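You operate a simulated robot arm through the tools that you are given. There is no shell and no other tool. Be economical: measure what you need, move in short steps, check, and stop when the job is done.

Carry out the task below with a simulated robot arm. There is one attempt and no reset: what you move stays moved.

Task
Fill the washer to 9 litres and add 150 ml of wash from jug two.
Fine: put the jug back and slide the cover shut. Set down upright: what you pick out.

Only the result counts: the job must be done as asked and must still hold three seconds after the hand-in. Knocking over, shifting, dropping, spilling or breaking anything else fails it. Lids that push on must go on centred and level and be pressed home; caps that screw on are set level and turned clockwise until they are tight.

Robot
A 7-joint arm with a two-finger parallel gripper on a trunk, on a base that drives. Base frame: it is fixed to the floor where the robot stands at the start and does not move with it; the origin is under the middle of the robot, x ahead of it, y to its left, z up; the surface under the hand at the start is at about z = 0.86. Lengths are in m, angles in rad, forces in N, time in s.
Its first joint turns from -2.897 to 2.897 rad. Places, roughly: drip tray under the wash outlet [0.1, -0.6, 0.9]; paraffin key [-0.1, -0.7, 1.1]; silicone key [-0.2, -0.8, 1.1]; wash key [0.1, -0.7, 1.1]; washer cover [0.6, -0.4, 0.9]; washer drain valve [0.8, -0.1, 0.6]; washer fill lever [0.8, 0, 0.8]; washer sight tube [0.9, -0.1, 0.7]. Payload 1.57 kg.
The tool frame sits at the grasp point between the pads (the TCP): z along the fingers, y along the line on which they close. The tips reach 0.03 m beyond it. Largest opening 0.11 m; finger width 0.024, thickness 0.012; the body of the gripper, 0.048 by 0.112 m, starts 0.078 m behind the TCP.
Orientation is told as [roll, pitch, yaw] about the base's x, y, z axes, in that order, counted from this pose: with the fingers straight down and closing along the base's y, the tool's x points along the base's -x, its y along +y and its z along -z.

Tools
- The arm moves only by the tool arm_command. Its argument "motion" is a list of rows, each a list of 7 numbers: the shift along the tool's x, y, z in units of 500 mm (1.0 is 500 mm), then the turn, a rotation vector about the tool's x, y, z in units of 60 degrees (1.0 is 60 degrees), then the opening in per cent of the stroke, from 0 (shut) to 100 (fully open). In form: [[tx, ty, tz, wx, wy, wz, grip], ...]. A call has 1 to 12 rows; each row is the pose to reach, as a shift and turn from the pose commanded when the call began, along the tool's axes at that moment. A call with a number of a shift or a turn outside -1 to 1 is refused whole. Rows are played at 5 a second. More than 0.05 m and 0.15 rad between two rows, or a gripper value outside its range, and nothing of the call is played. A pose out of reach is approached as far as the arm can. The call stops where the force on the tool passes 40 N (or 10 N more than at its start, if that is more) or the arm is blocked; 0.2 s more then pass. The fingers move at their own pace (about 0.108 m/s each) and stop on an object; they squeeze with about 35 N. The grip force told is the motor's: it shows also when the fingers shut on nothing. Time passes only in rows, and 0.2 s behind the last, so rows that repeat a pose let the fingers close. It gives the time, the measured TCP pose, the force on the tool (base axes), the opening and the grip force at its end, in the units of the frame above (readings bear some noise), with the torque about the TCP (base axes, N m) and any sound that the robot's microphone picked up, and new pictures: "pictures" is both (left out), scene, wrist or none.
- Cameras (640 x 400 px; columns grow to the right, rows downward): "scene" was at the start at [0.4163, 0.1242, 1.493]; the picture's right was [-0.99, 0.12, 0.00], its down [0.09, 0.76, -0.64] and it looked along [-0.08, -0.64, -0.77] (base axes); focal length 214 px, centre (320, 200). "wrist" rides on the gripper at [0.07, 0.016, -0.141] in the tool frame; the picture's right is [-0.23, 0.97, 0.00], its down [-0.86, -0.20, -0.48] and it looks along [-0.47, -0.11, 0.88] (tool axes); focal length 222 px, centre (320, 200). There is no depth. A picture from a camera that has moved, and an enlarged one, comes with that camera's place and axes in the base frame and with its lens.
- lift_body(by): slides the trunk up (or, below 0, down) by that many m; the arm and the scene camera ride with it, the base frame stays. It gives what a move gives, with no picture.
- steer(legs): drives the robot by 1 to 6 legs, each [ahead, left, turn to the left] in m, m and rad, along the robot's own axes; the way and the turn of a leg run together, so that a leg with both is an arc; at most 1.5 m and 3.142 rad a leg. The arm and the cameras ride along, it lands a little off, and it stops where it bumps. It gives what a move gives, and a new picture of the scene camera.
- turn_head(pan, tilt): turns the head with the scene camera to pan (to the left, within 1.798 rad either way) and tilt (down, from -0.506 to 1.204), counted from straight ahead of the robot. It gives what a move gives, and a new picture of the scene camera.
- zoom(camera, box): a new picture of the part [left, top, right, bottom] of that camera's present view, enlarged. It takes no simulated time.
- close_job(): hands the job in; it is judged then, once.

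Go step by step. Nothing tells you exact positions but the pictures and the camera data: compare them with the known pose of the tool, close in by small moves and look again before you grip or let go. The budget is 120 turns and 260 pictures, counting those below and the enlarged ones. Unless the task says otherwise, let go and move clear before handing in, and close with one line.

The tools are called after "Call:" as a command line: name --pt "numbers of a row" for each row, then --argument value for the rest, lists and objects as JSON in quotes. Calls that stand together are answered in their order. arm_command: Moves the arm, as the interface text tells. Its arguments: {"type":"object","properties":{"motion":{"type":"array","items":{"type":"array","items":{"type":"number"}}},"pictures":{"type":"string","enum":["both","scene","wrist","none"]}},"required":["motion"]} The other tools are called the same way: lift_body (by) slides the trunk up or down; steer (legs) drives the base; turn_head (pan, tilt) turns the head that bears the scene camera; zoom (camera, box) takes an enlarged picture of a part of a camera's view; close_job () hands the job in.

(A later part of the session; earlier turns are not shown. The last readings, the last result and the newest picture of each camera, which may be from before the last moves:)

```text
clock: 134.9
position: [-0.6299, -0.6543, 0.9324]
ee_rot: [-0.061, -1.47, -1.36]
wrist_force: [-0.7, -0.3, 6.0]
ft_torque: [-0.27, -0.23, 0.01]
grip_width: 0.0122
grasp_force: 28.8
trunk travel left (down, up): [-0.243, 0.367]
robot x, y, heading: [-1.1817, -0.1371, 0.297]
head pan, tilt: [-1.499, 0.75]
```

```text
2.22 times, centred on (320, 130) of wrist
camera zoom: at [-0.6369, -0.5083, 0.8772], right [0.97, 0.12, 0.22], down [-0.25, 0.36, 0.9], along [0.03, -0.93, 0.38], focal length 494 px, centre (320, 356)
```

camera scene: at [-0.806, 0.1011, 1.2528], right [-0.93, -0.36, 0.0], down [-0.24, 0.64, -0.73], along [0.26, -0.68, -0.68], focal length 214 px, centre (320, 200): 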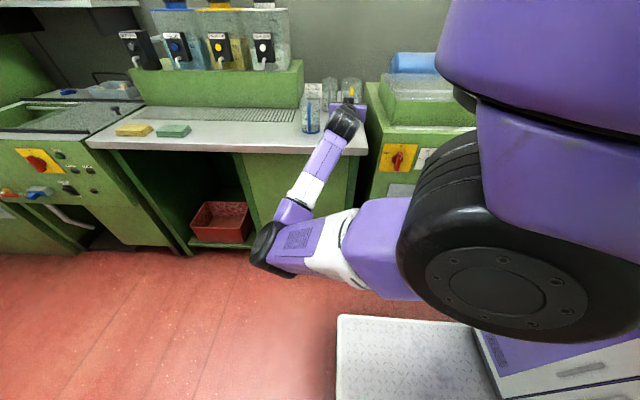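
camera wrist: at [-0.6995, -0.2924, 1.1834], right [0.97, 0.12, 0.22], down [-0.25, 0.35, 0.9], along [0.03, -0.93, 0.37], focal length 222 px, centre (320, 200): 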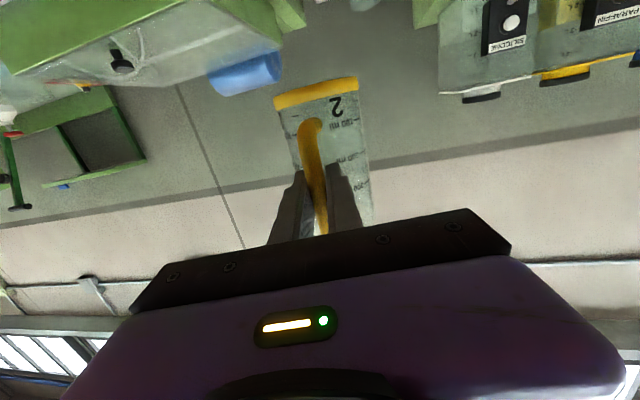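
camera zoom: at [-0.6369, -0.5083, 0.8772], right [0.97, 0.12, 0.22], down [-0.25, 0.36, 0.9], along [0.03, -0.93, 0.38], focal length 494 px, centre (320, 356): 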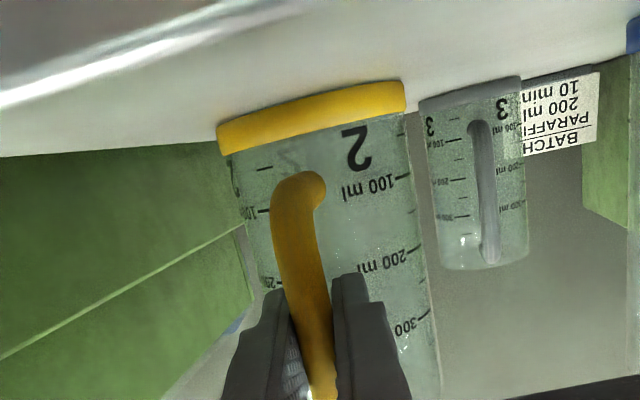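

Jug is standing. I release, back off, and tilt the hand to about 50° for the regrasp.

Call:
arm_command --pt "0 0 0 0 0 0 100" --pt "0 0 0 0 0 0 100" --pt "0 0 0 0 0 0 100" --pt "0 0 -0.05 0 0 0 100" --pt "0 0 -0.12 0 0 0 100" --pt "0 0 -0.2 0 0 0 100" --pt "-0.03 0 -0.2 0 0.12 0 100" --pt "-0.06 0 -0.2 0 0.24 0 100" --pt "-0.09 0 -0.19 0 0.36 0 100" --pt "-0.12 0 -0.18 0 0.48 0 100" --pt "-0.15 0 -0.17 0 0.58 0 100" --pictures "both"

Call:
zoom --camera "scene" --box '[290, 50, 400, 130]'

```text
clock: 137.3
position: [-0.6415, -0.5789, 1.0139]
ee_rot: [-0.013, -0.859, -1.408]
wrist_force: [-0.5, 0.1, 0.2]
ft_torque: [-0.02, 0.0, -0.03]
grip_width: 0.1099
grasp_force: 0.0
trunk travel left (down, up): [-0.243, 0.367]
robot x, y, heading: [-1.184, -0.139, 0.294]
head pan, tilt: [-1.499, 0.75]
camera scene: at [-0.806, 0.1014, 1.1956], right [-0.93, -0.36, 0.0], down [-0.24, 0.64, -0.73], along [0.26, -0.68, -0.68], focal length 214 px, centre (320, 200)
camera wrist: at [-0.6487, -0.4277, 1.0539], right [0.99, 0.0, 0.16], down [-0.16, -0.22, 0.96], along [0.04, -0.97, -0.22], focal length 222 px, centre (320, 200)
```

scene: 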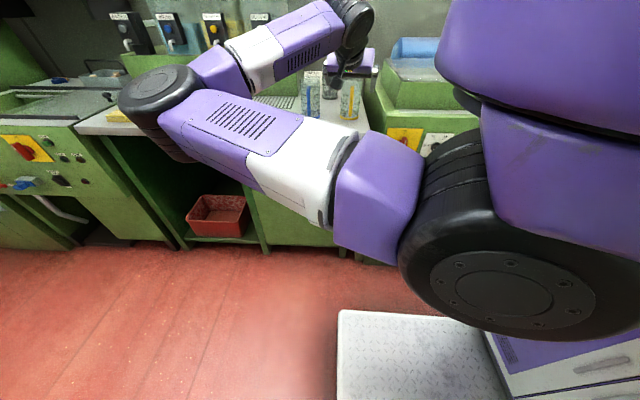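
wrist: 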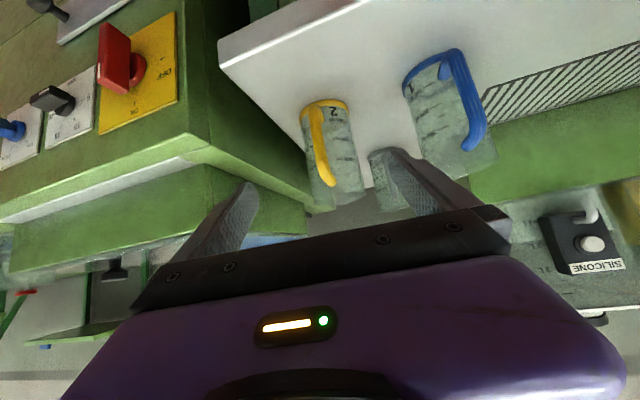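

```text
5.00 times, centred on (345, 90) of scene
camera zoom: at [-0.806, 0.1014, 1.1956], right [-0.93, -0.36, 0.0], down [-0.24, 0.64, -0.73], along [0.26, -0.68, -0.68], focal length 1072 px, centre (195, 750)
```

zoom: 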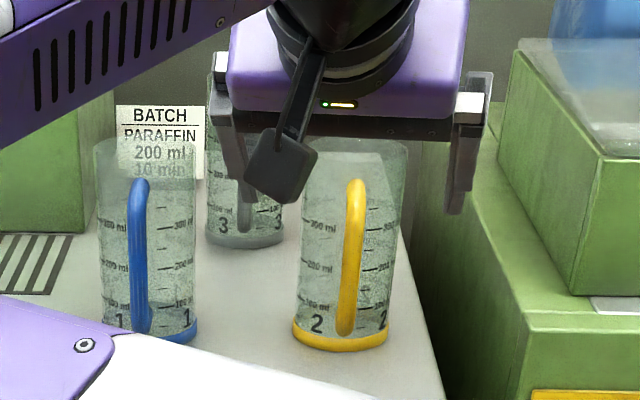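

Great: the elbow is now up and the jug stands undisturbed. The bar is straight ahead of the tilted hand; I advance 70 mm and check.

Call:
arm_command --pt "-0.001 0 0.07 0 0 0 100" --pt "-0.003 0 0.14 0 0 0 100" --pictures "wrist"

Call:
zoom --camera "scene" --box '[310, 60, 390, 125]'

```text
clock: 137.9
position: [-0.6329, -0.6326, 0.9688]
ee_rot: [-0.012, -0.861, -1.41]
wrist_force: [0.6, 0.2, 0.4]
ft_torque: [0.05, 0.03, -0.01]
grip_width: 0.1102
grasp_force: 0.2
trunk travel left (down, up): [-0.243, 0.367]
robot x, y, heading: [-1.1863, -0.1367, 0.296]
head pan, tilt: [-1.499, 0.75]
camera wrist: at [-0.6398, -0.4799, 1.0093], right [0.99, 0.0, 0.17], down [-0.16, -0.22, 0.96], along [0.04, -0.98, -0.22], focal length 222 px, centre (320, 200)
```

wrist: 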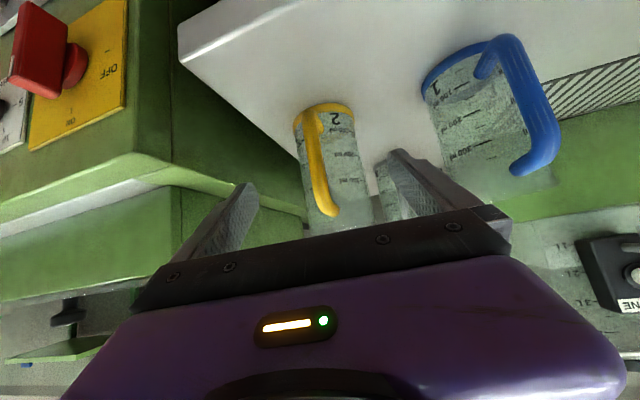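

```text
6.15 times, centred on (350, 92) of scene
camera zoom: at [-0.8061, 0.1015, 1.1958], right [-0.93, -0.36, 0.0], down [-0.24, 0.64, -0.73], along [0.26, -0.68, -0.68], focal length 1320 px, centre (135, 862)
```

zoom: 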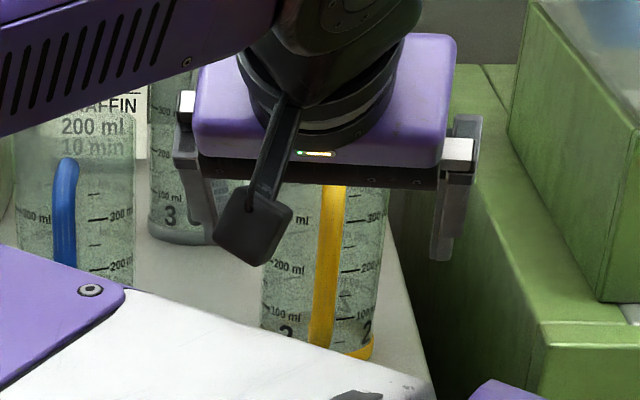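

Call:
arm_command --pt "0 0 0.04 0 0 0 100" --pt "0 0 0.072 0 0 0 100" --pictures "wrist"

Call:
zoom --camera "wrist" --box '[220, 70, 420, 250]'

```text
clock: 138.5
position: [-0.6293, -0.6604, 0.9463]
ee_rot: [-0.012, -0.861, -1.409]
wrist_force: [-0.1, 0.3, -0.2]
ft_torque: [-0.01, -0.02, 0.03]
grip_width: 0.1103
grasp_force: 0.0
trunk travel left (down, up): [-0.243, 0.367]
robot x, y, heading: [-1.183, -0.1359, 0.294]
head pan, tilt: [-1.499, 0.75]
camera wrist: at [-0.6361, -0.5075, 0.9858], right [0.99, 0.0, 0.17], down [-0.16, -0.22, 0.96], along [0.04, -0.98, -0.22], focal length 222 px, centre (320, 200)
```

wrist: 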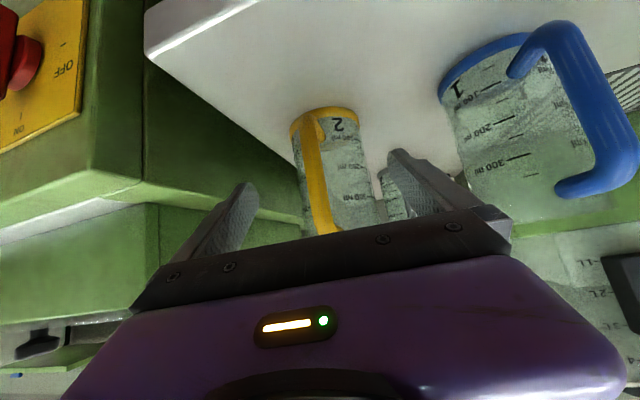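

```text
2.22 times, centred on (320, 160) of wrist
camera zoom: at [-0.6361, -0.5075, 0.9858], right [0.99, 0.0, 0.17], down [-0.16, -0.22, 0.96], along [0.04, -0.98, -0.22], focal length 494 px, centre (320, 289)
```

zoom: 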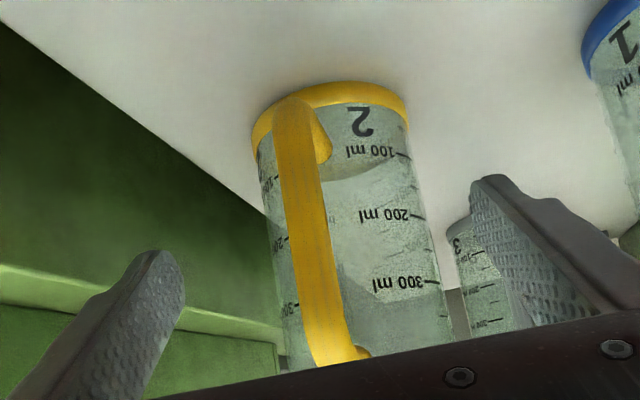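

Centred; close and lift.

Call:
arm_command --pt "0 0 0 0 0 0 50" --pt "0 0 0 0 0 0 10" --pt "0 0 0 0 0 0 0" --pt "0 0 0 0 0 0 0" --pt "0 0 0 0 0 0 0" --pictures "wrist"

Call:
lift_body --by 0.05

Call:
zoom --camera "wrist" --box '[220, 70, 420, 250]'

Call:
zoom --camera "scene" --box '[300, 50, 400, 125]'

```text
clock: 139.7
position: [-0.6293, -0.6603, 0.9467]
ee_rot: [-0.009, -0.86, -1.409]
wrist_force: [1.4, 0.0, 1.0]
ft_torque: [-0.08, -0.12, -0.02]
grip_width: 0.0122
grasp_force: 29.5
trunk travel left (down, up): [-0.243, 0.367]
robot x, y, heading: [-1.1883, -0.1372, 0.298]
head pan, tilt: [-1.499, 0.75]
camera wrist: at [-0.636, -0.5075, 0.9858], right [0.99, 0.0, 0.17], down [-0.16, -0.22, 0.96], along [0.04, -0.98, -0.22], focal length 222 px, centre (320, 200)
```

wrist: 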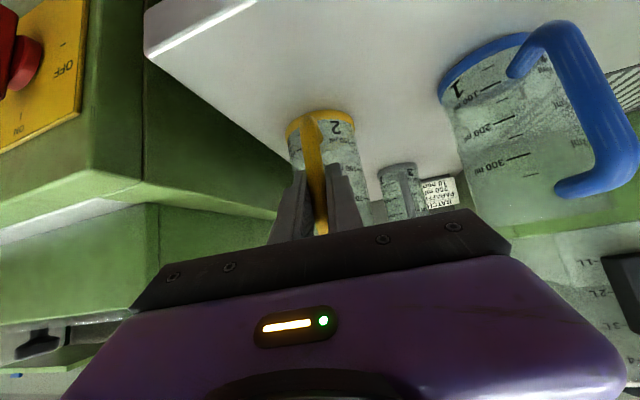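

```text
clock: 140.6
position: [-0.6296, -0.6601, 0.9957]
ee_rot: [-0.01, -0.861, -1.41]
wrist_force: [-0.7, -1.0, -0.3]
ft_torque: [0.02, -0.01, -0.01]
grip_width: 0.0121
grasp_force: 29.6
trunk travel left (down, up): [-0.293, 0.317]
robot x, y, heading: [-1.1859, -0.1383, 0.298]
head pan, tilt: [-1.499, 0.75]
```

```text
2.22 times, centred on (320, 160) of wrist
camera zoom: at [-0.636, -0.5074, 1.0357], right [0.99, 0.0, 0.17], down [-0.16, -0.22, 0.96], along [0.04, -0.97, -0.22], focal length 494 px, centre (320, 289)
```

zoom: 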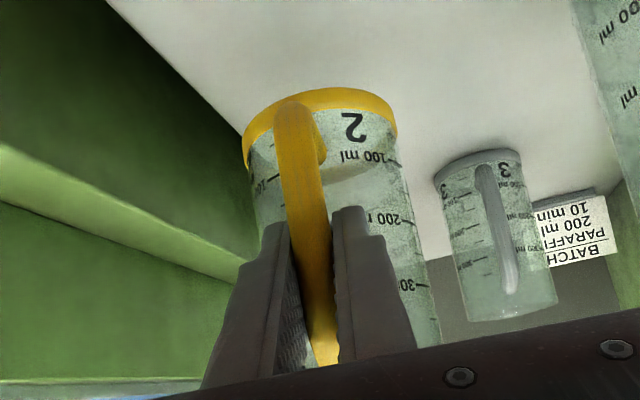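

```text
5.33 times, centred on (350, 88) of scene
camera zoom: at [-0.8061, 0.1012, 1.2458], right [-0.93, -0.36, 0.0], down [-0.24, 0.64, -0.73], along [0.26, -0.68, -0.68], focal length 1144 px, centre (160, 800)
```

zoom: 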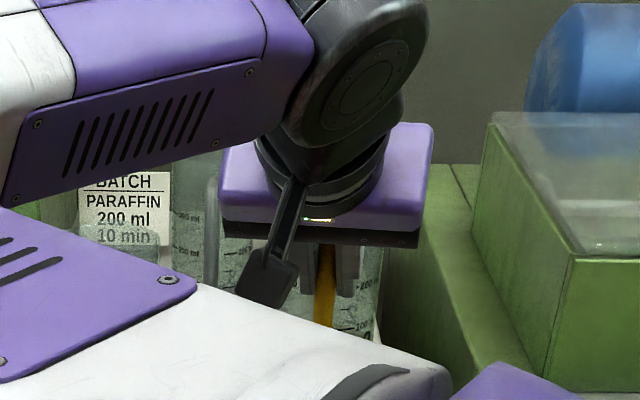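

Held firmly. Now drive out, along the bench, to in front of the wash outlet.

Call:
steer --legs '[[0, 0.2, 0], [0.702, 0, 0]]'

Call:
zoom --camera "wrist" --box '[0, 0, 640, 400]'

```text
clock: 145.6
position: [-0.0181, -0.2675, 0.9961]
ee_rot: [-0.01, -0.859, -1.412]
wrist_force: [0.1, -0.5, -1.0]
ft_torque: [0.0, 0.04, 0.02]
grip_width: 0.0124
grasp_force: 29.5
trunk travel left (down, up): [-0.293, 0.317]
robot x, y, heading: [-0.5782, 0.2601, 0.297]
head pan, tilt: [-1.499, 0.75]
camera scene: at [-0.1967, 0.4937, 1.2458], right [-0.93, -0.36, 0.0], down [-0.24, 0.64, -0.73], along [0.26, -0.68, -0.68], focal length 214 px, centre (320, 200)
```

scene: 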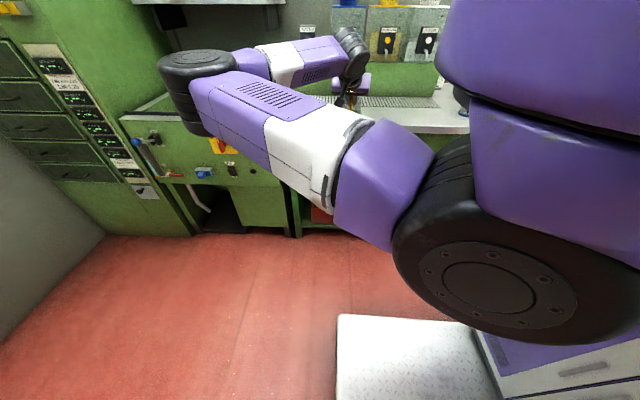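

```text
1.00 times, centred on (320, 200) of wrist (not enlarged: the box is as wide or as high as the picture)
camera zoom: at [-0.0272, -0.1151, 1.0357], right [0.99, 0.0, 0.17], down [-0.16, -0.22, 0.96], along [0.04, -0.98, -0.22], focal length 222 px, centre (320, 200)
```

zoom: 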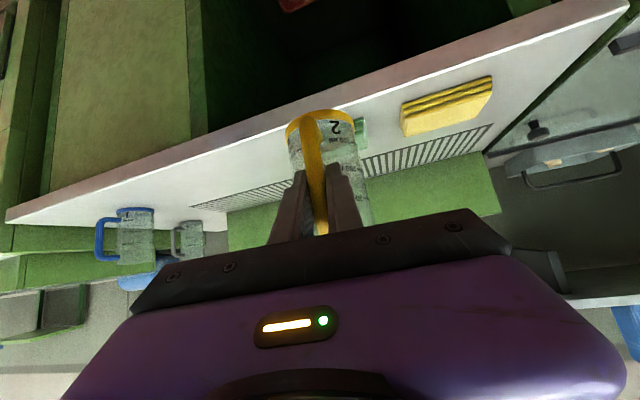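

A sponge lies in front of the outlet, so I go in beside it between the spouts, then lower and slide under the wash spout.

Call:
steer --legs '[[-0.1, 0, 0], [0, -0.331, 0]]'

Call:
zoom --camera "wrist" --box '[0, 0, 640, 400]'

```text
clock: 148.5
position: [-0.0193, -0.6157, 0.996]
ee_rot: [-0.011, -0.861, -1.413]
wrist_force: [-0.2, 0.2, -1.4]
ft_torque: [0.08, 0.02, 0.0]
grip_width: 0.0124
grasp_force: 29.9
trunk travel left (down, up): [-0.293, 0.317]
robot x, y, heading: [-0.5759, -0.0936, 0.296]
head pan, tilt: [-1.499, 0.75]
camera scene: at [-0.1963, 0.1445, 1.2458], right [-0.93, -0.36, 0.0], down [-0.24, 0.64, -0.73], along [0.26, -0.68, -0.68], focal length 214 px, centre (320, 200)
```

scene: 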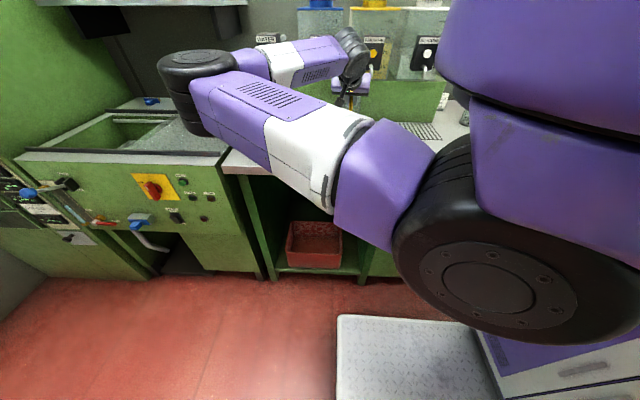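

```text
1.00 times, centred on (320, 200) of wrist (not enlarged: the box is as wide or as high as the picture)
camera zoom: at [-0.027, -0.4642, 1.0357], right [0.99, 0.0, 0.17], down [-0.16, -0.22, 0.96], along [0.04, -0.98, -0.22], focal length 222 px, centre (320, 200)
```

zoom: 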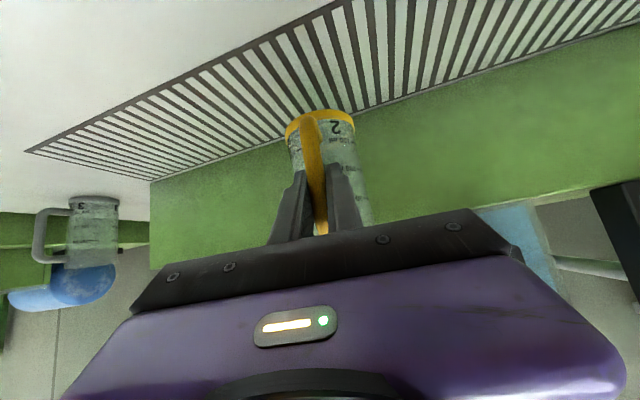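

Call:
lift_body --by -0.03

Call:
steer --legs '[[0.106, 0, 0]]'

Call:
turn_head --pan -1.75 --tilt 0.6

Call:
zoom --camera "wrist" --box '[0, 0, 640, 400]'

```text
clock: 149.3
position: [-0.0201, -0.6164, 0.9666]
ee_rot: [-0.011, -0.861, -1.411]
wrist_force: [-0.1, -0.6, 0.1]
ft_torque: [0.06, 0.02, -0.02]
grip_width: 0.012
grasp_force: 28.8
trunk travel left (down, up): [-0.263, 0.347]
robot x, y, heading: [-0.5723, -0.0939, 0.294]
head pan, tilt: [-1.499, 0.75]
```

```text
clock: 150.5
position: [0.0819, -0.5868, 0.9658]
ee_rot: [-0.014, -0.86, -1.412]
wrist_force: [0.0, -0.3, -1.3]
ft_torque: [0.0, 0.02, -0.01]
grip_width: 0.0124
grasp_force: 29.8
trunk travel left (down, up): [-0.263, 0.347]
robot x, y, heading: [-0.4768, -0.0642, 0.295]
head pan, tilt: [-1.499, 0.75]
camera scene: at [-0.0945, 0.1754, 1.2158], right [-0.93, -0.36, 0.0], down [-0.24, 0.64, -0.73], along [0.26, -0.68, -0.68], focal length 214 px, centre (320, 200)
```

scene: 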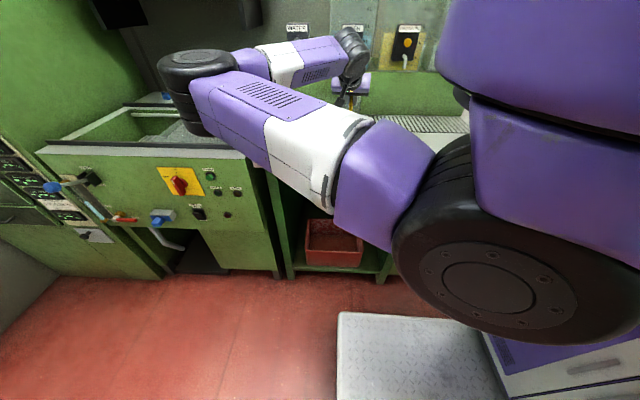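

```text
clock: 151.2
position: [0.0811, -0.5856, 0.9661]
ee_rot: [-0.013, -0.86, -1.413]
wrist_force: [-0.4, 0.2, 0.0]
ft_torque: [0.1, 0.0, 0.0]
grip_width: 0.0122
grasp_force: 29.6
trunk travel left (down, up): [-0.263, 0.347]
robot x, y, heading: [-0.4706, -0.0658, 0.297]
head pan, tilt: [-1.751, 0.6]
camera scene: at [-0.1141, 0.165, 1.2286], right [-0.99, -0.11, 0.0], down [-0.06, 0.56, -0.82], along [0.09, -0.82, -0.57], focal length 214 px, centre (320, 200)
```

scene: 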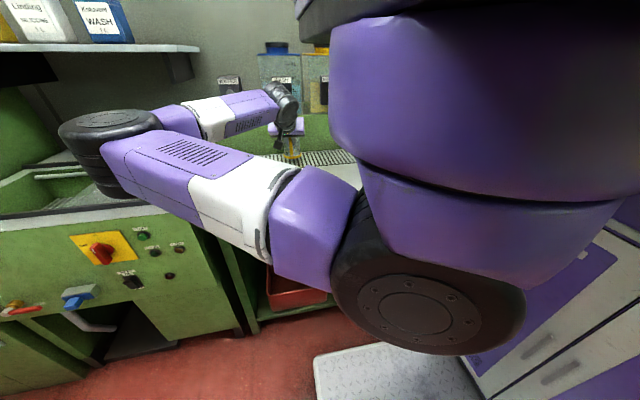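

```text
1.00 times, centred on (320, 200) of wrist (not enlarged: the box is as wide or as high as the picture)
camera zoom: at [0.0746, -0.4334, 1.0057], right [0.99, 0.0, 0.16], down [-0.16, -0.22, 0.96], along [0.04, -0.97, -0.22], focal length 222 px, centre (320, 200)
```

zoom: 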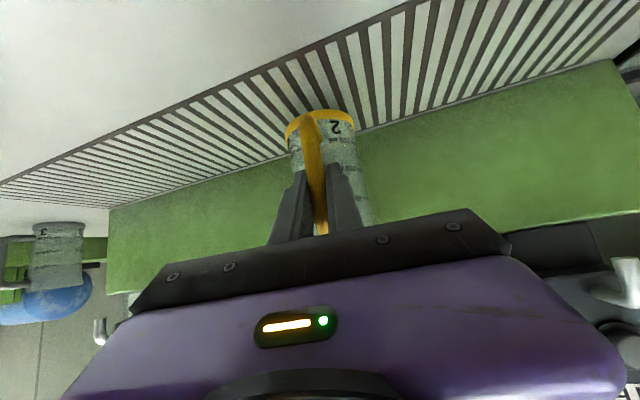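

Call:
zoom --camera "scene" --box '[240, 65, 340, 165]'

```text
4.00 times, centred on (290, 115) of scene
camera zoom: at [-0.1141, 0.165, 1.2286], right [-0.99, -0.11, 0.0], down [-0.06, 0.56, -0.82], along [0.09, -0.82, -0.57], focal length 858 px, centre (440, 540)
```

zoom: 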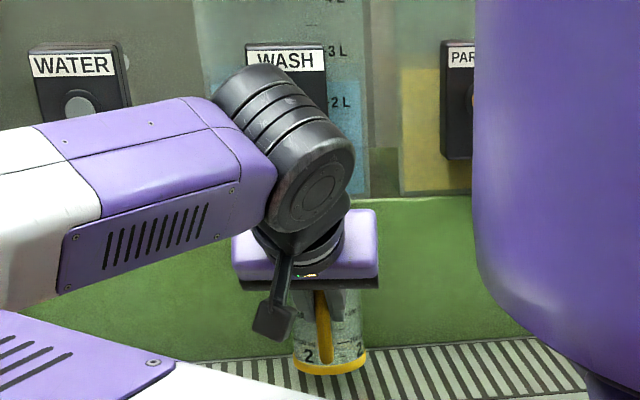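

By this view the jug is ~13 mm short of the key's centre line; I nudge forward and set it down.

Call:
steer --legs '[[0.013, 0, 0]]'

Call:
zoom --camera "scene" --box '[240, 65, 340, 165]'

Call:
lift_body --by -0.014

```text
clock: 152.0
position: [0.0948, -0.583, 0.9657]
ee_rot: [-0.013, -0.86, -1.413]
wrist_force: [-0.3, 0.3, -1.6]
ft_torque: [0.05, 0.02, 0.03]
grip_width: 0.0123
grasp_force: 29.3
trunk travel left (down, up): [-0.263, 0.347]
robot x, y, heading: [-0.4612, -0.0601, 0.29]
head pan, tilt: [-1.751, 0.6]
camera scene: at [-0.1016, 0.1688, 1.2287], right [-0.99, -0.11, 0.0], down [-0.06, 0.56, -0.83], along [0.09, -0.82, -0.56], focal length 214 px, centre (320, 200)
```

scene: 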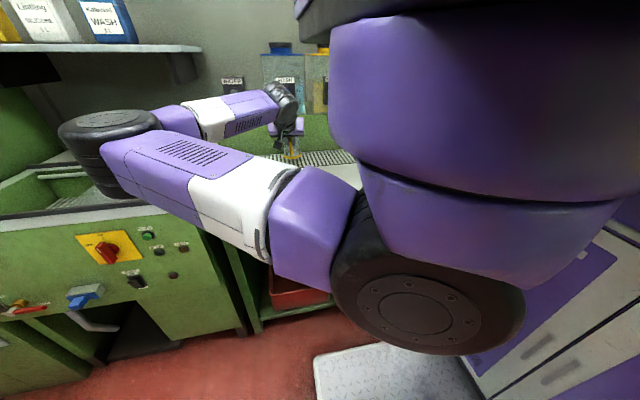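

```text
4.00 times, centred on (290, 115) of scene
camera zoom: at [-0.1016, 0.1688, 1.2287], right [-0.99, -0.11, 0.0], down [-0.06, 0.56, -0.83], along [0.09, -0.82, -0.56], focal length 858 px, centre (440, 540)
```

zoom: 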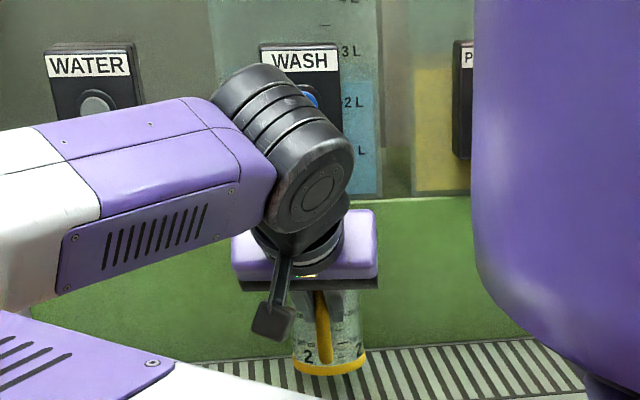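

```text
clock: 152.6
position: [0.0946, -0.5825, 0.9522]
ee_rot: [-0.012, -0.861, -1.411]
wrist_force: [-0.2, 0.0, -0.1]
ft_torque: [0.03, 0.01, 0.0]
grip_width: 0.0121
grasp_force: 28.9
trunk travel left (down, up): [-0.249, 0.361]
robot x, y, heading: [-0.4579, -0.0569, 0.288]
head pan, tilt: [-1.751, 0.6]
```

Jug is centred under the spout within a few mm. Lowering to contact.

Call:
lift_body --by -0.004

Call:
lift_body --by -0.002

```text
clock: 153.1
position: [0.0946, -0.5813, 0.9479]
ee_rot: [-0.012, -0.86, -1.411]
wrist_force: [-0.1, -0.2, -0.7]
ft_torque: [0.05, 0.02, 0.02]
grip_width: 0.0119
grasp_force: 29.4
trunk travel left (down, up): [-0.245, 0.365]
robot x, y, heading: [-0.4623, -0.059, 0.296]
head pan, tilt: [-1.751, 0.6]
```

```text
clock: 153.7
position: [0.0953, -0.5823, 0.9468]
ee_rot: [-0.011, -0.861, -1.412]
wrist_force: [-0.3, 0.0, 0.7]
ft_torque: [-0.09, -0.1, -0.01]
grip_width: 0.0124
grasp_force: 30.0
trunk travel left (down, up): [-0.243, 0.367]
robot x, y, heading: [-0.4613, -0.0584, 0.294]
head pan, tilt: [-1.751, 0.6]
```

Contact made. Release and back off along the hand axis.

Call:
arm_command --pt "0 0 0 0 0 0 100" --pt "0 0 0 0 0 0 100" --pt "0 0 0 0 0 0 100" --pt "0 0 -0.06 0 0 0 100" --pt "0 0 -0.13 0 0 0 100" --pt "0 0 -0.2 0 0 0 100" --pt "0 0 -0.28 0 0 0 100" --pictures "both"

Call:
zoom --camera "scene" --box '[240, 65, 340, 165]'

```text
clock: 155.3
position: [0.0795, -0.4769, 1.0367]
ee_rot: [-0.01, -0.859, -1.412]
wrist_force: [0.4, 1.1, -0.9]
ft_torque: [0.01, 0.04, -0.01]
grip_width: 0.1099
grasp_force: 0.0
trunk travel left (down, up): [-0.243, 0.367]
robot x, y, heading: [-0.4646, -0.0587, 0.293]
head pan, tilt: [-1.751, 0.6]
camera scene: at [-0.1014, 0.1683, 1.2086], right [-0.99, -0.11, 0.0], down [-0.06, 0.56, -0.82], along [0.09, -0.82, -0.57], focal length 214 px, centre (320, 200)
camera wrist: at [0.0719, -0.3248, 1.0771], right [0.99, 0.0, 0.16], down [-0.16, -0.22, 0.96], along [0.04, -0.97, -0.22], focal length 222 px, centre (320, 200)
```

scene: 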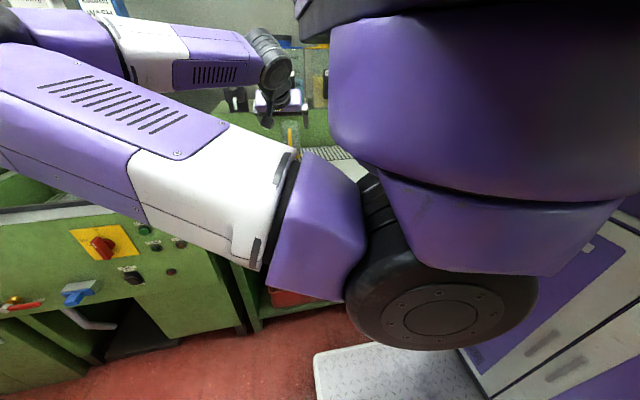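
wrist: 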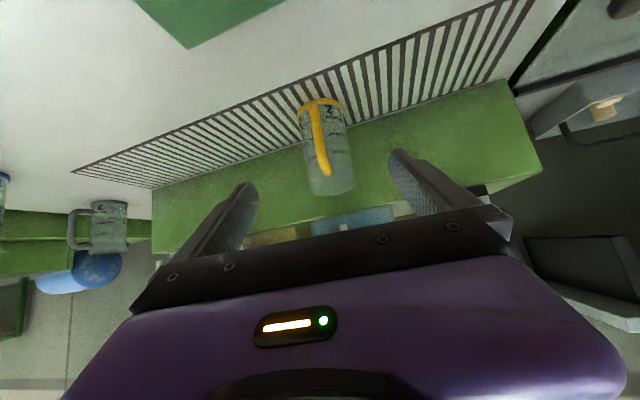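

```text
4.00 times, centred on (290, 115) of scene
camera zoom: at [-0.1014, 0.1683, 1.2086], right [-0.99, -0.11, 0.0], down [-0.06, 0.56, -0.82], along [0.09, -0.82, -0.57], focal length 858 px, centre (440, 540)
```

zoom: 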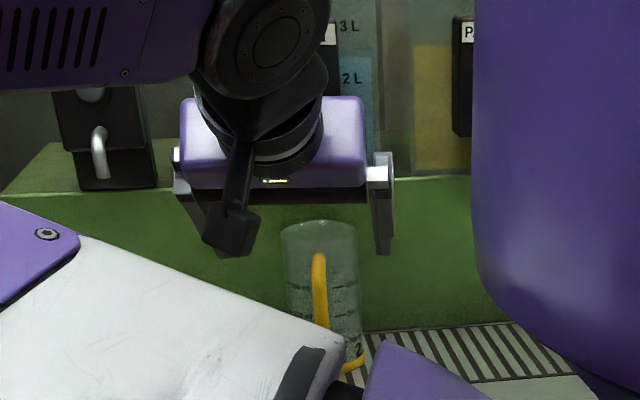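

Jug stands under the spout. I close the fingers and bring their tips in front of the blue WASH button.

Call:
arm_command --pt "-0.07 0.002 0.014 0 0 0 30" --pt "-0.14 0.005 0.028 0 0 0 0" --pt "-0.21 0.007 0.042 0 0 0 0" --pt "-0.28 0.0096 0.055 0 0 0 0" --pictures "both"

Call:
zoom --camera "scene" --box '[220, 50, 340, 170]'

```text
clock: 156.3
position: [0.102, -0.5873, 1.126]
ee_rot: [-0.012, -0.86, -1.412]
wrist_force: [0.6, 0.8, -0.4]
ft_torque: [0.01, -0.01, 0.01]
grip_width: 0.0
grasp_force: 21.6
trunk travel left (down, up): [-0.243, 0.367]
robot x, y, heading: [-0.46, -0.0594, 0.298]
head pan, tilt: [-1.751, 0.6]
camera scene: at [-0.1017, 0.1691, 1.2086], right [-0.99, -0.11, 0.0], down [-0.06, 0.56, -0.83], along [0.09, -0.82, -0.56], focal length 214 px, centre (320, 200)
camera wrist: at [0.0943, -0.4349, 1.1657], right [0.99, 0.0, 0.17], down [-0.16, -0.22, 0.96], along [0.04, -0.98, -0.22], focal length 222 px, centre (320, 200)
```

scene: 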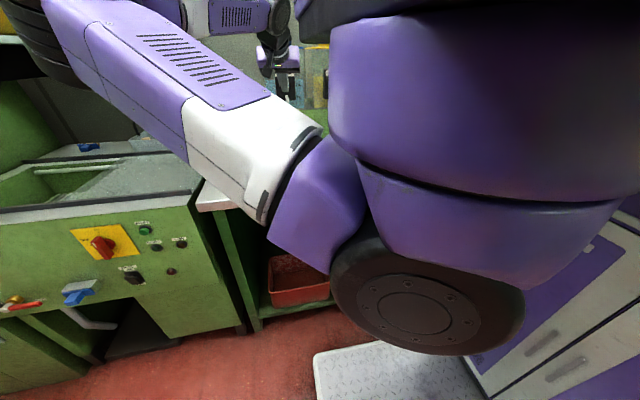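
wrist: 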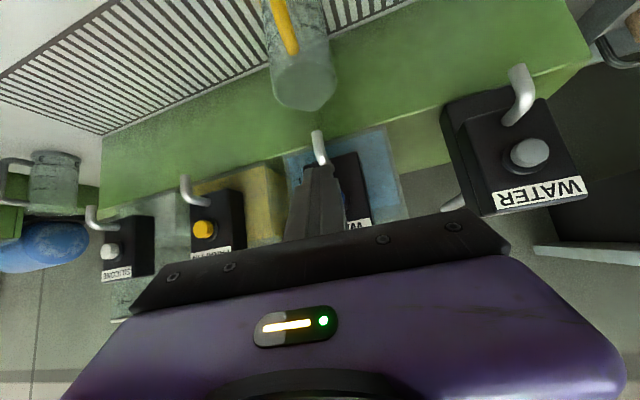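

```text
3.33 times, centred on (280, 110) of scene
camera zoom: at [-0.1017, 0.1691, 1.2086], right [-0.99, -0.11, 0.0], down [-0.06, 0.56, -0.83], along [0.09, -0.82, -0.56], focal length 715 px, centre (453, 500)
```

zoom: 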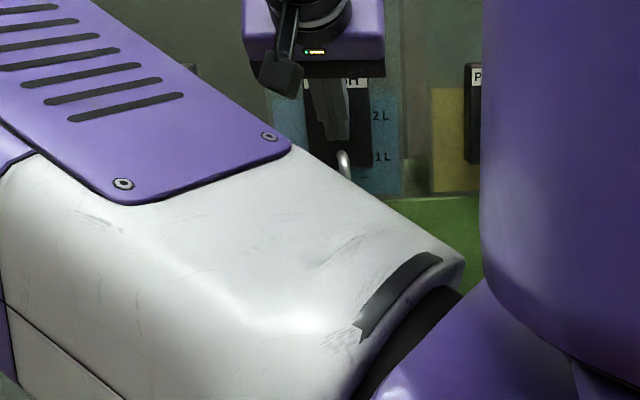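

Spout and jug mouth line up well. I advance the closed fingertips toward the button carefully.

Call:
arm_command --pt "-0.03 0.005 0.034 0 0 0 0" --pt "-0.055 0.01 0.064 0 0 0 0" --pictures "wrist"

Call:
zoom --camera "scene" --box '[250, 60, 310, 100]'

Call:
zoom --camera "wrist" --box '[240, 20, 440, 220]'

```text
clock: 156.9
position: [0.1115, -0.6277, 1.1272]
ee_rot: [-0.01, -0.86, -1.413]
wrist_force: [-0.7, -0.9, 0.6]
ft_torque: [0.02, 0.0, 0.01]
grip_width: 0.0
grasp_force: 21.7
trunk travel left (down, up): [-0.243, 0.367]
robot x, y, heading: [-0.4634, -0.0577, 0.295]
head pan, tilt: [-1.751, 0.6]
camera wrist: at [0.105, -0.4757, 1.1657], right [0.99, 0.0, 0.17], down [-0.16, -0.22, 0.96], along [0.04, -0.98, -0.22], focal length 222 px, centre (320, 200)
```

wrist: 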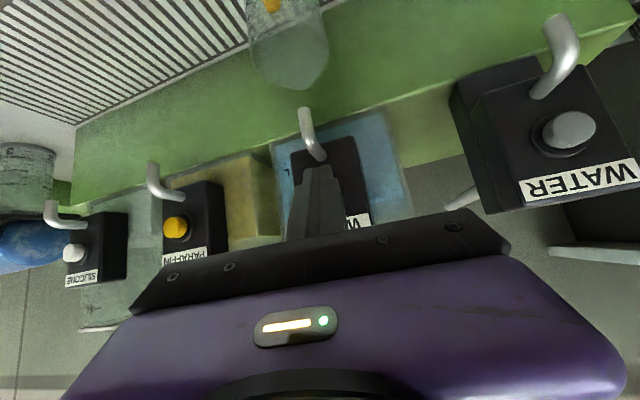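

```text
10.00 times, centred on (280, 80) of scene
camera zoom: at [-0.1018, 0.169, 1.2087], right [-0.99, -0.11, 0.0], down [-0.06, 0.56, -0.83], along [0.09, -0.82, -0.56], focal length 2145 px, centre (720, 1400)
```

zoom: 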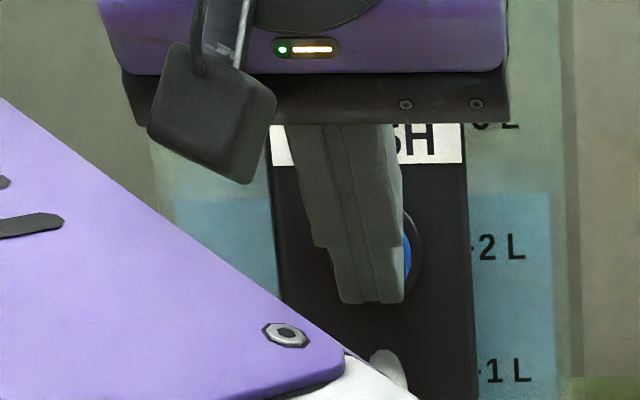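

```text
2.00 times, centred on (340, 120) of wrist
camera zoom: at [0.105, -0.4757, 1.1657], right [0.99, 0.0, 0.17], down [-0.16, -0.22, 0.96], along [0.04, -0.98, -0.22], focal length 444 px, centre (280, 360)
```

zoom: 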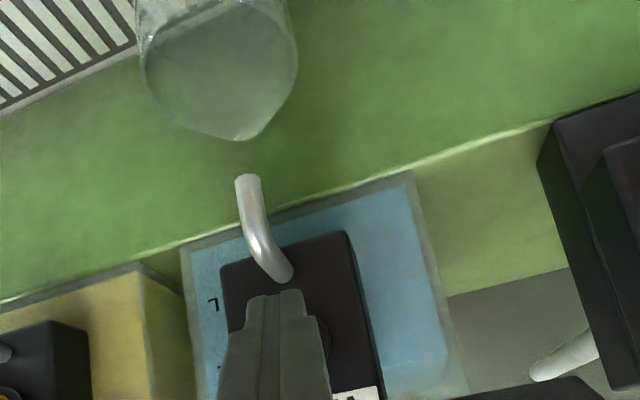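

Tip is aligned with the button. I press in small steps.

Call:
arm_command --pt "-0.012 0 0.014 0 0 0 0" --pt "-0.023 0 0.027 0 0 0 0" --pictures "none"

Call:
zoom --camera "wrist" --box '[240, 0, 440, 200]'

Call:
zoom --camera "scene" --box '[250, 60, 310, 100]'

```text
clock: 157.5
position: [0.1156, -0.6406, 1.1248]
ee_rot: [-0.011, -0.852, -1.409]
wrist_force: [-5.2, 22.8, 6.7]
ft_torque: [0.07, -0.02, 0.18]
grip_width: 0.0
grasp_force: 21.5
trunk travel left (down, up): [-0.243, 0.367]
robot x, y, heading: [-0.4656, -0.0589, 0.297]
head pan, tilt: [-1.751, 0.6]
heard: click
stopped in row 2: the force on the tool passed its limit at 44 N (the readings are from after the stop); the commanded pose is now the measured one
```

```text
2.00 times, centred on (340, 100) of wrist
camera zoom: at [0.107, -0.4886, 1.1665], right [0.99, 0.0, 0.16], down [-0.16, -0.23, 0.96], along [0.04, -0.97, -0.23], focal length 444 px, centre (280, 400)
```

zoom: 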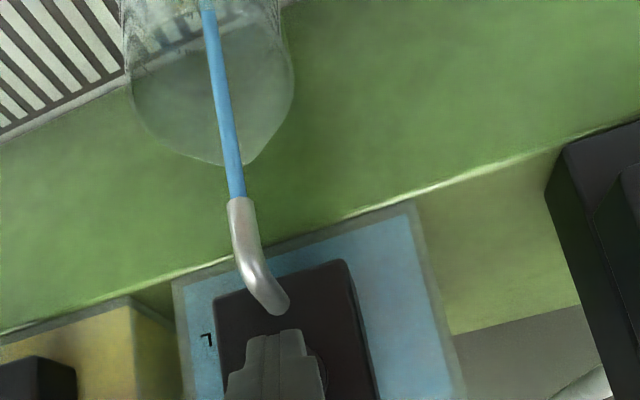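

```text
10.00 times, centred on (280, 80) of scene
camera zoom: at [-0.1023, 0.1706, 1.2087], right [-0.99, -0.11, 0.0], down [-0.06, 0.56, -0.83], along [0.09, -0.82, -0.56], focal length 2145 px, centre (720, 1400)
```

zoom: 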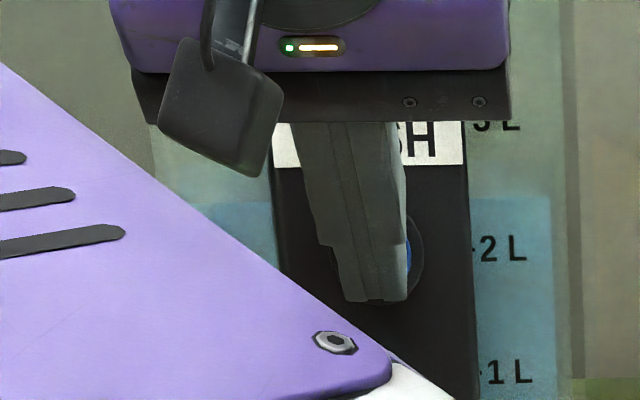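

Click, and wash is flowing into the jug. I back off at once to see whether it stops and how much came.

Call:
arm_command --pt "0.03 0 -0.035 0 0 0 0" --pictures "wrist"

Call:
zoom --camera "wrist" --box '[240, 0, 400, 160]'

Call:
zoom --camera "scene" --box '[240, 65, 340, 165]'

```text
clock: 157.9
position: [0.1114, -0.6199, 1.1244]
ee_rot: [-0.013, -0.854, -1.409]
wrist_force: [-0.2, -0.3, -0.5]
ft_torque: [-0.02, -0.04, 0.08]
grip_width: 0.0
grasp_force: 21.2
trunk travel left (down, up): [-0.243, 0.367]
robot x, y, heading: [-0.4621, -0.0591, 0.293]
head pan, tilt: [-1.751, 0.6]
camera wrist: at [0.1035, -0.4682, 1.1654], right [0.99, 0.0, 0.16], down [-0.16, -0.23, 0.96], along [0.04, -0.97, -0.23], focal length 222 px, centre (320, 200)
```

wrist: 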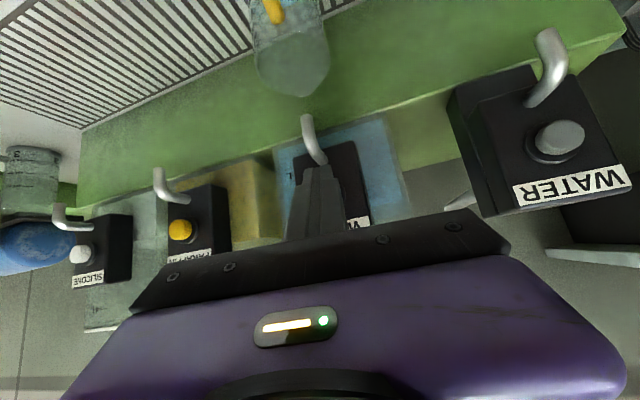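

```text
2.50 times, centred on (320, 80) of wrist
camera zoom: at [0.1035, -0.4682, 1.1654], right [0.99, 0.0, 0.16], down [-0.16, -0.23, 0.96], along [0.04, -0.97, -0.23], focal length 555 px, centre (320, 500)
```

zoom: 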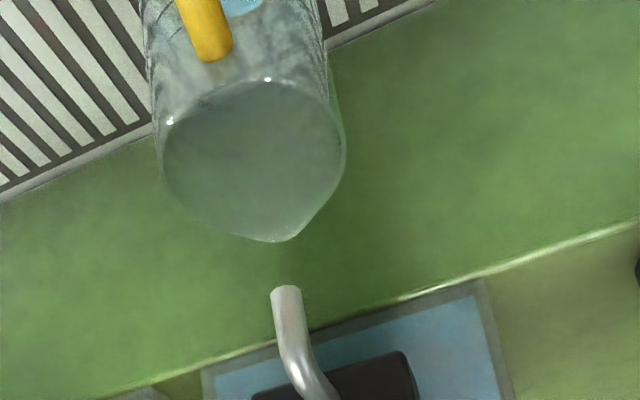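

```text
4.00 times, centred on (290, 115) of scene
camera zoom: at [-0.1017, 0.1688, 1.2086], right [-0.99, -0.11, 0.0], down [-0.06, 0.56, -0.82], along [0.09, -0.82, -0.57], focal length 858 px, centre (440, 540)
```

zoom: 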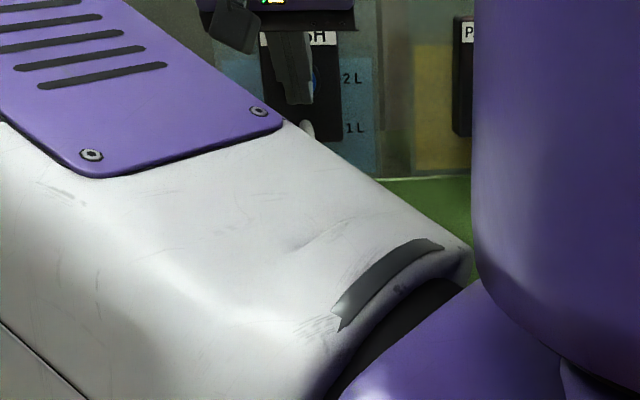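

Flow is momentary (stops on release). I back off to read the jug's scale.

Call:
arm_command --pt "0.081 -0.004 -0.027 0 0 0 0" --pt "0.162 -0.009 -0.054 0 0 0 0" --pt "0.243 -0.014 -0.08 0 0 0 0" --pt "0.324 -0.018 -0.107 0 0 0 0" --pictures "none"

Call:
zoom --camera "wrist" --box '[270, 80, 382, 200]'

```text
clock: 158.9
position: [0.0782, -0.4759, 1.0372]
ee_rot: [-0.012, -0.855, -1.41]
wrist_force: [-1.2, -0.4, 0.7]
ft_torque: [0.01, 0.02, -0.03]
grip_width: 0.0001
grasp_force: 21.6
trunk travel left (down, up): [-0.243, 0.367]
robot x, y, heading: [-0.4637, -0.0572, 0.296]
head pan, tilt: [-1.751, 0.6]
```

```text
3.33 times, centred on (326, 140) of wrist
camera zoom: at [0.0715, -0.3241, 1.078], right [0.99, 0.0, 0.16], down [-0.16, -0.23, 0.96], along [0.04, -0.97, -0.23], focal length 740 px, centre (300, 400)
```

zoom: 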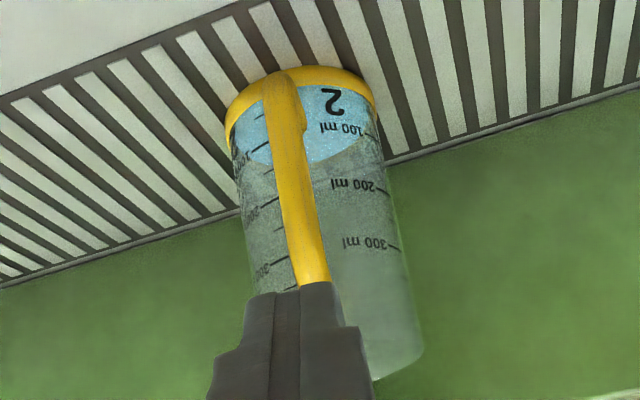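

Call:
zoom --camera "wrist" --box '[300, 96, 350, 136]'

```text
10.00 times, centred on (325, 116) of wrist
camera zoom: at [0.0715, -0.3241, 1.078], right [0.99, 0.0, 0.16], down [-0.16, -0.23, 0.96], along [0.04, -0.97, -0.23], focal length 2221 px, centre (270, 1040)
```

zoom: 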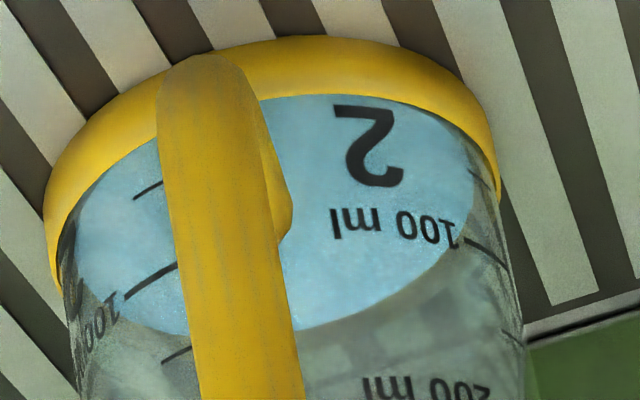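

Level is low (~30-50 ml) but this oblique view is imprecise. I lower the hand beside the sponge so the camera looks nearly horizontally at the jug.

Call:
arm_command --pt "0.03 -0.08 0.0 0 -0.03 0 0" --pt "0.06 -0.16 0.0 0 -0.06 0 0" --pt "0.1 -0.24 0.02 0 -0.09 0 0" --pt "0.17 -0.281 0.06 0 -0.12 0 0" --pt "0.235 -0.281 0.101 0 -0.14 0 0" --pictures "wrist"

Call:
zoom --camera "wrist" --box '[340, 100, 440, 220]'

```text
clock: 160.1
position: [-0.0672, -0.4583, 0.9178]
ee_rot: [-0.014, -1.0, -1.401]
wrist_force: [-0.6, -0.9, 0.1]
ft_torque: [0.03, 0.0, 0.0]
grip_width: 0.0
grasp_force: 21.4
trunk travel left (down, up): [-0.243, 0.367]
robot x, y, heading: [-0.4641, -0.0569, 0.294]
head pan, tilt: [-1.751, 0.6]
camera wrist: at [-0.0757, -0.3029, 0.9353], right [0.98, 0.03, 0.18], down [-0.18, -0.09, 0.98], along [0.04, -1.0, -0.08], focal length 222 px, centre (320, 200)
```

wrist: 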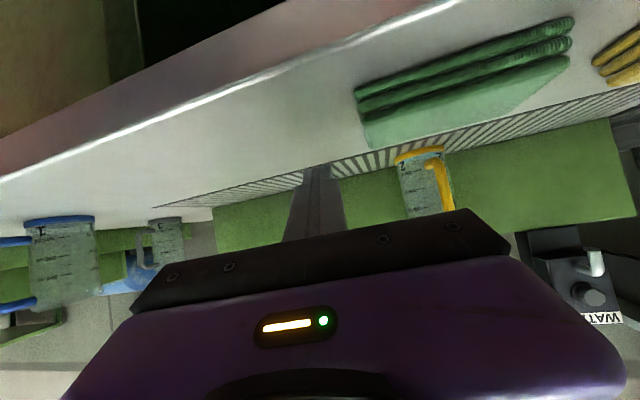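

```text
3.33 times, centred on (390, 160) of wrist
camera zoom: at [-0.0757, -0.3029, 0.9353], right [0.98, 0.03, 0.18], down [-0.18, -0.09, 0.98], along [0.04, -1.0, -0.08], focal length 740 px, centre (87, 333)
```

zoom: 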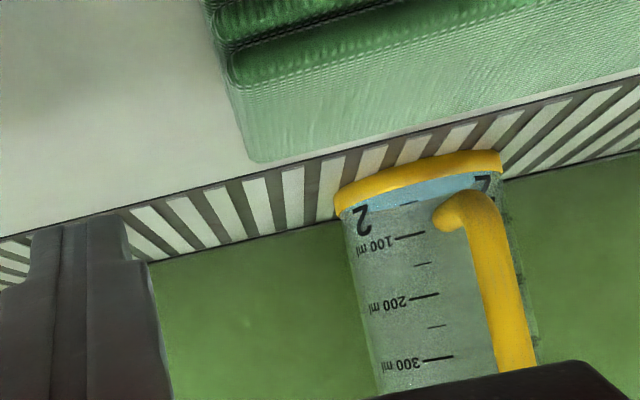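

Call:
zoom --camera "wrist" --box '[390, 140, 454, 180]'

```text
10.00 times, centred on (422, 160) of wrist
camera zoom: at [-0.0757, -0.3029, 0.9353], right [0.98, 0.03, 0.18], down [-0.18, -0.09, 0.98], along [0.04, -1.0, -0.08], focal length 2221 px, centre (-700, 600)
```

zoom: 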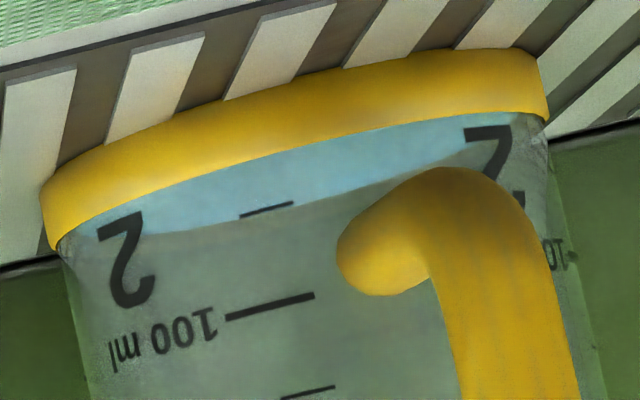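

Level reads about 28 ml after the short press. I return to the button and press for roughly one second.

Call:
arm_command --pt "-0.07 0.02 -0.03 0 0.03 0 0" --pt "-0.13 0.08 -0.05 0 0.06 0 0" --pt "-0.18 0.15 -0.058 0 0.09 0 0" --pt "-0.22 0.22 -0.058 0 0.12 0 0" --pt "-0.2456 0.281 -0.058 0 0.14 0 0" --pt "-0.32 0.285 -0.02 0 0.14 0 0" --pt "-0.4 0.29 0.02 0 0.14 0 0" --pt "-0.48 0.294 0.058 0 0.14 0 0" --pt "-0.5526 0.2976 0.096 0 0.14 0 0" --pictures "wrist"

Call:
zoom --camera "scene" --box '[250, 60, 310, 100]'

```text
clock: 162.1
position: [0.1126, -0.625, 1.1236]
ee_rot: [-0.011, -0.853, -1.408]
wrist_force: [0.4, 1.0, 0.2]
ft_torque: [0.0, 0.01, -0.05]
grip_width: 0.0
grasp_force: 21.8
trunk travel left (down, up): [-0.243, 0.367]
robot x, y, heading: [-0.4611, -0.0557, 0.297]
head pan, tilt: [-1.751, 0.6]
camera wrist: at [0.1048, -0.472, 1.1635], right [0.99, 0.0, 0.16], down [-0.16, -0.23, 0.96], along [0.04, -0.97, -0.23], focal length 222 px, centre (320, 200)
```

wrist: 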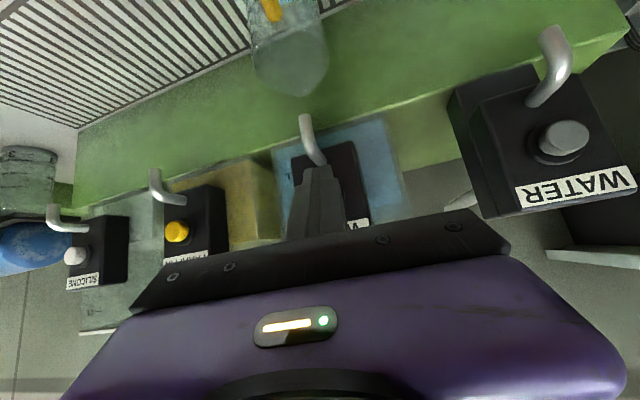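

```text
10.00 times, centred on (280, 80) of scene
camera zoom: at [-0.1019, 0.1699, 1.2086], right [-0.99, -0.12, 0.0], down [-0.07, 0.56, -0.83], along [0.09, -0.82, -0.56], focal length 2145 px, centre (720, 1400)
```

zoom: 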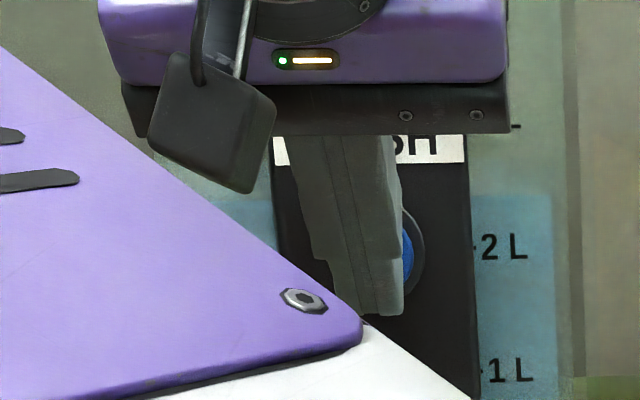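

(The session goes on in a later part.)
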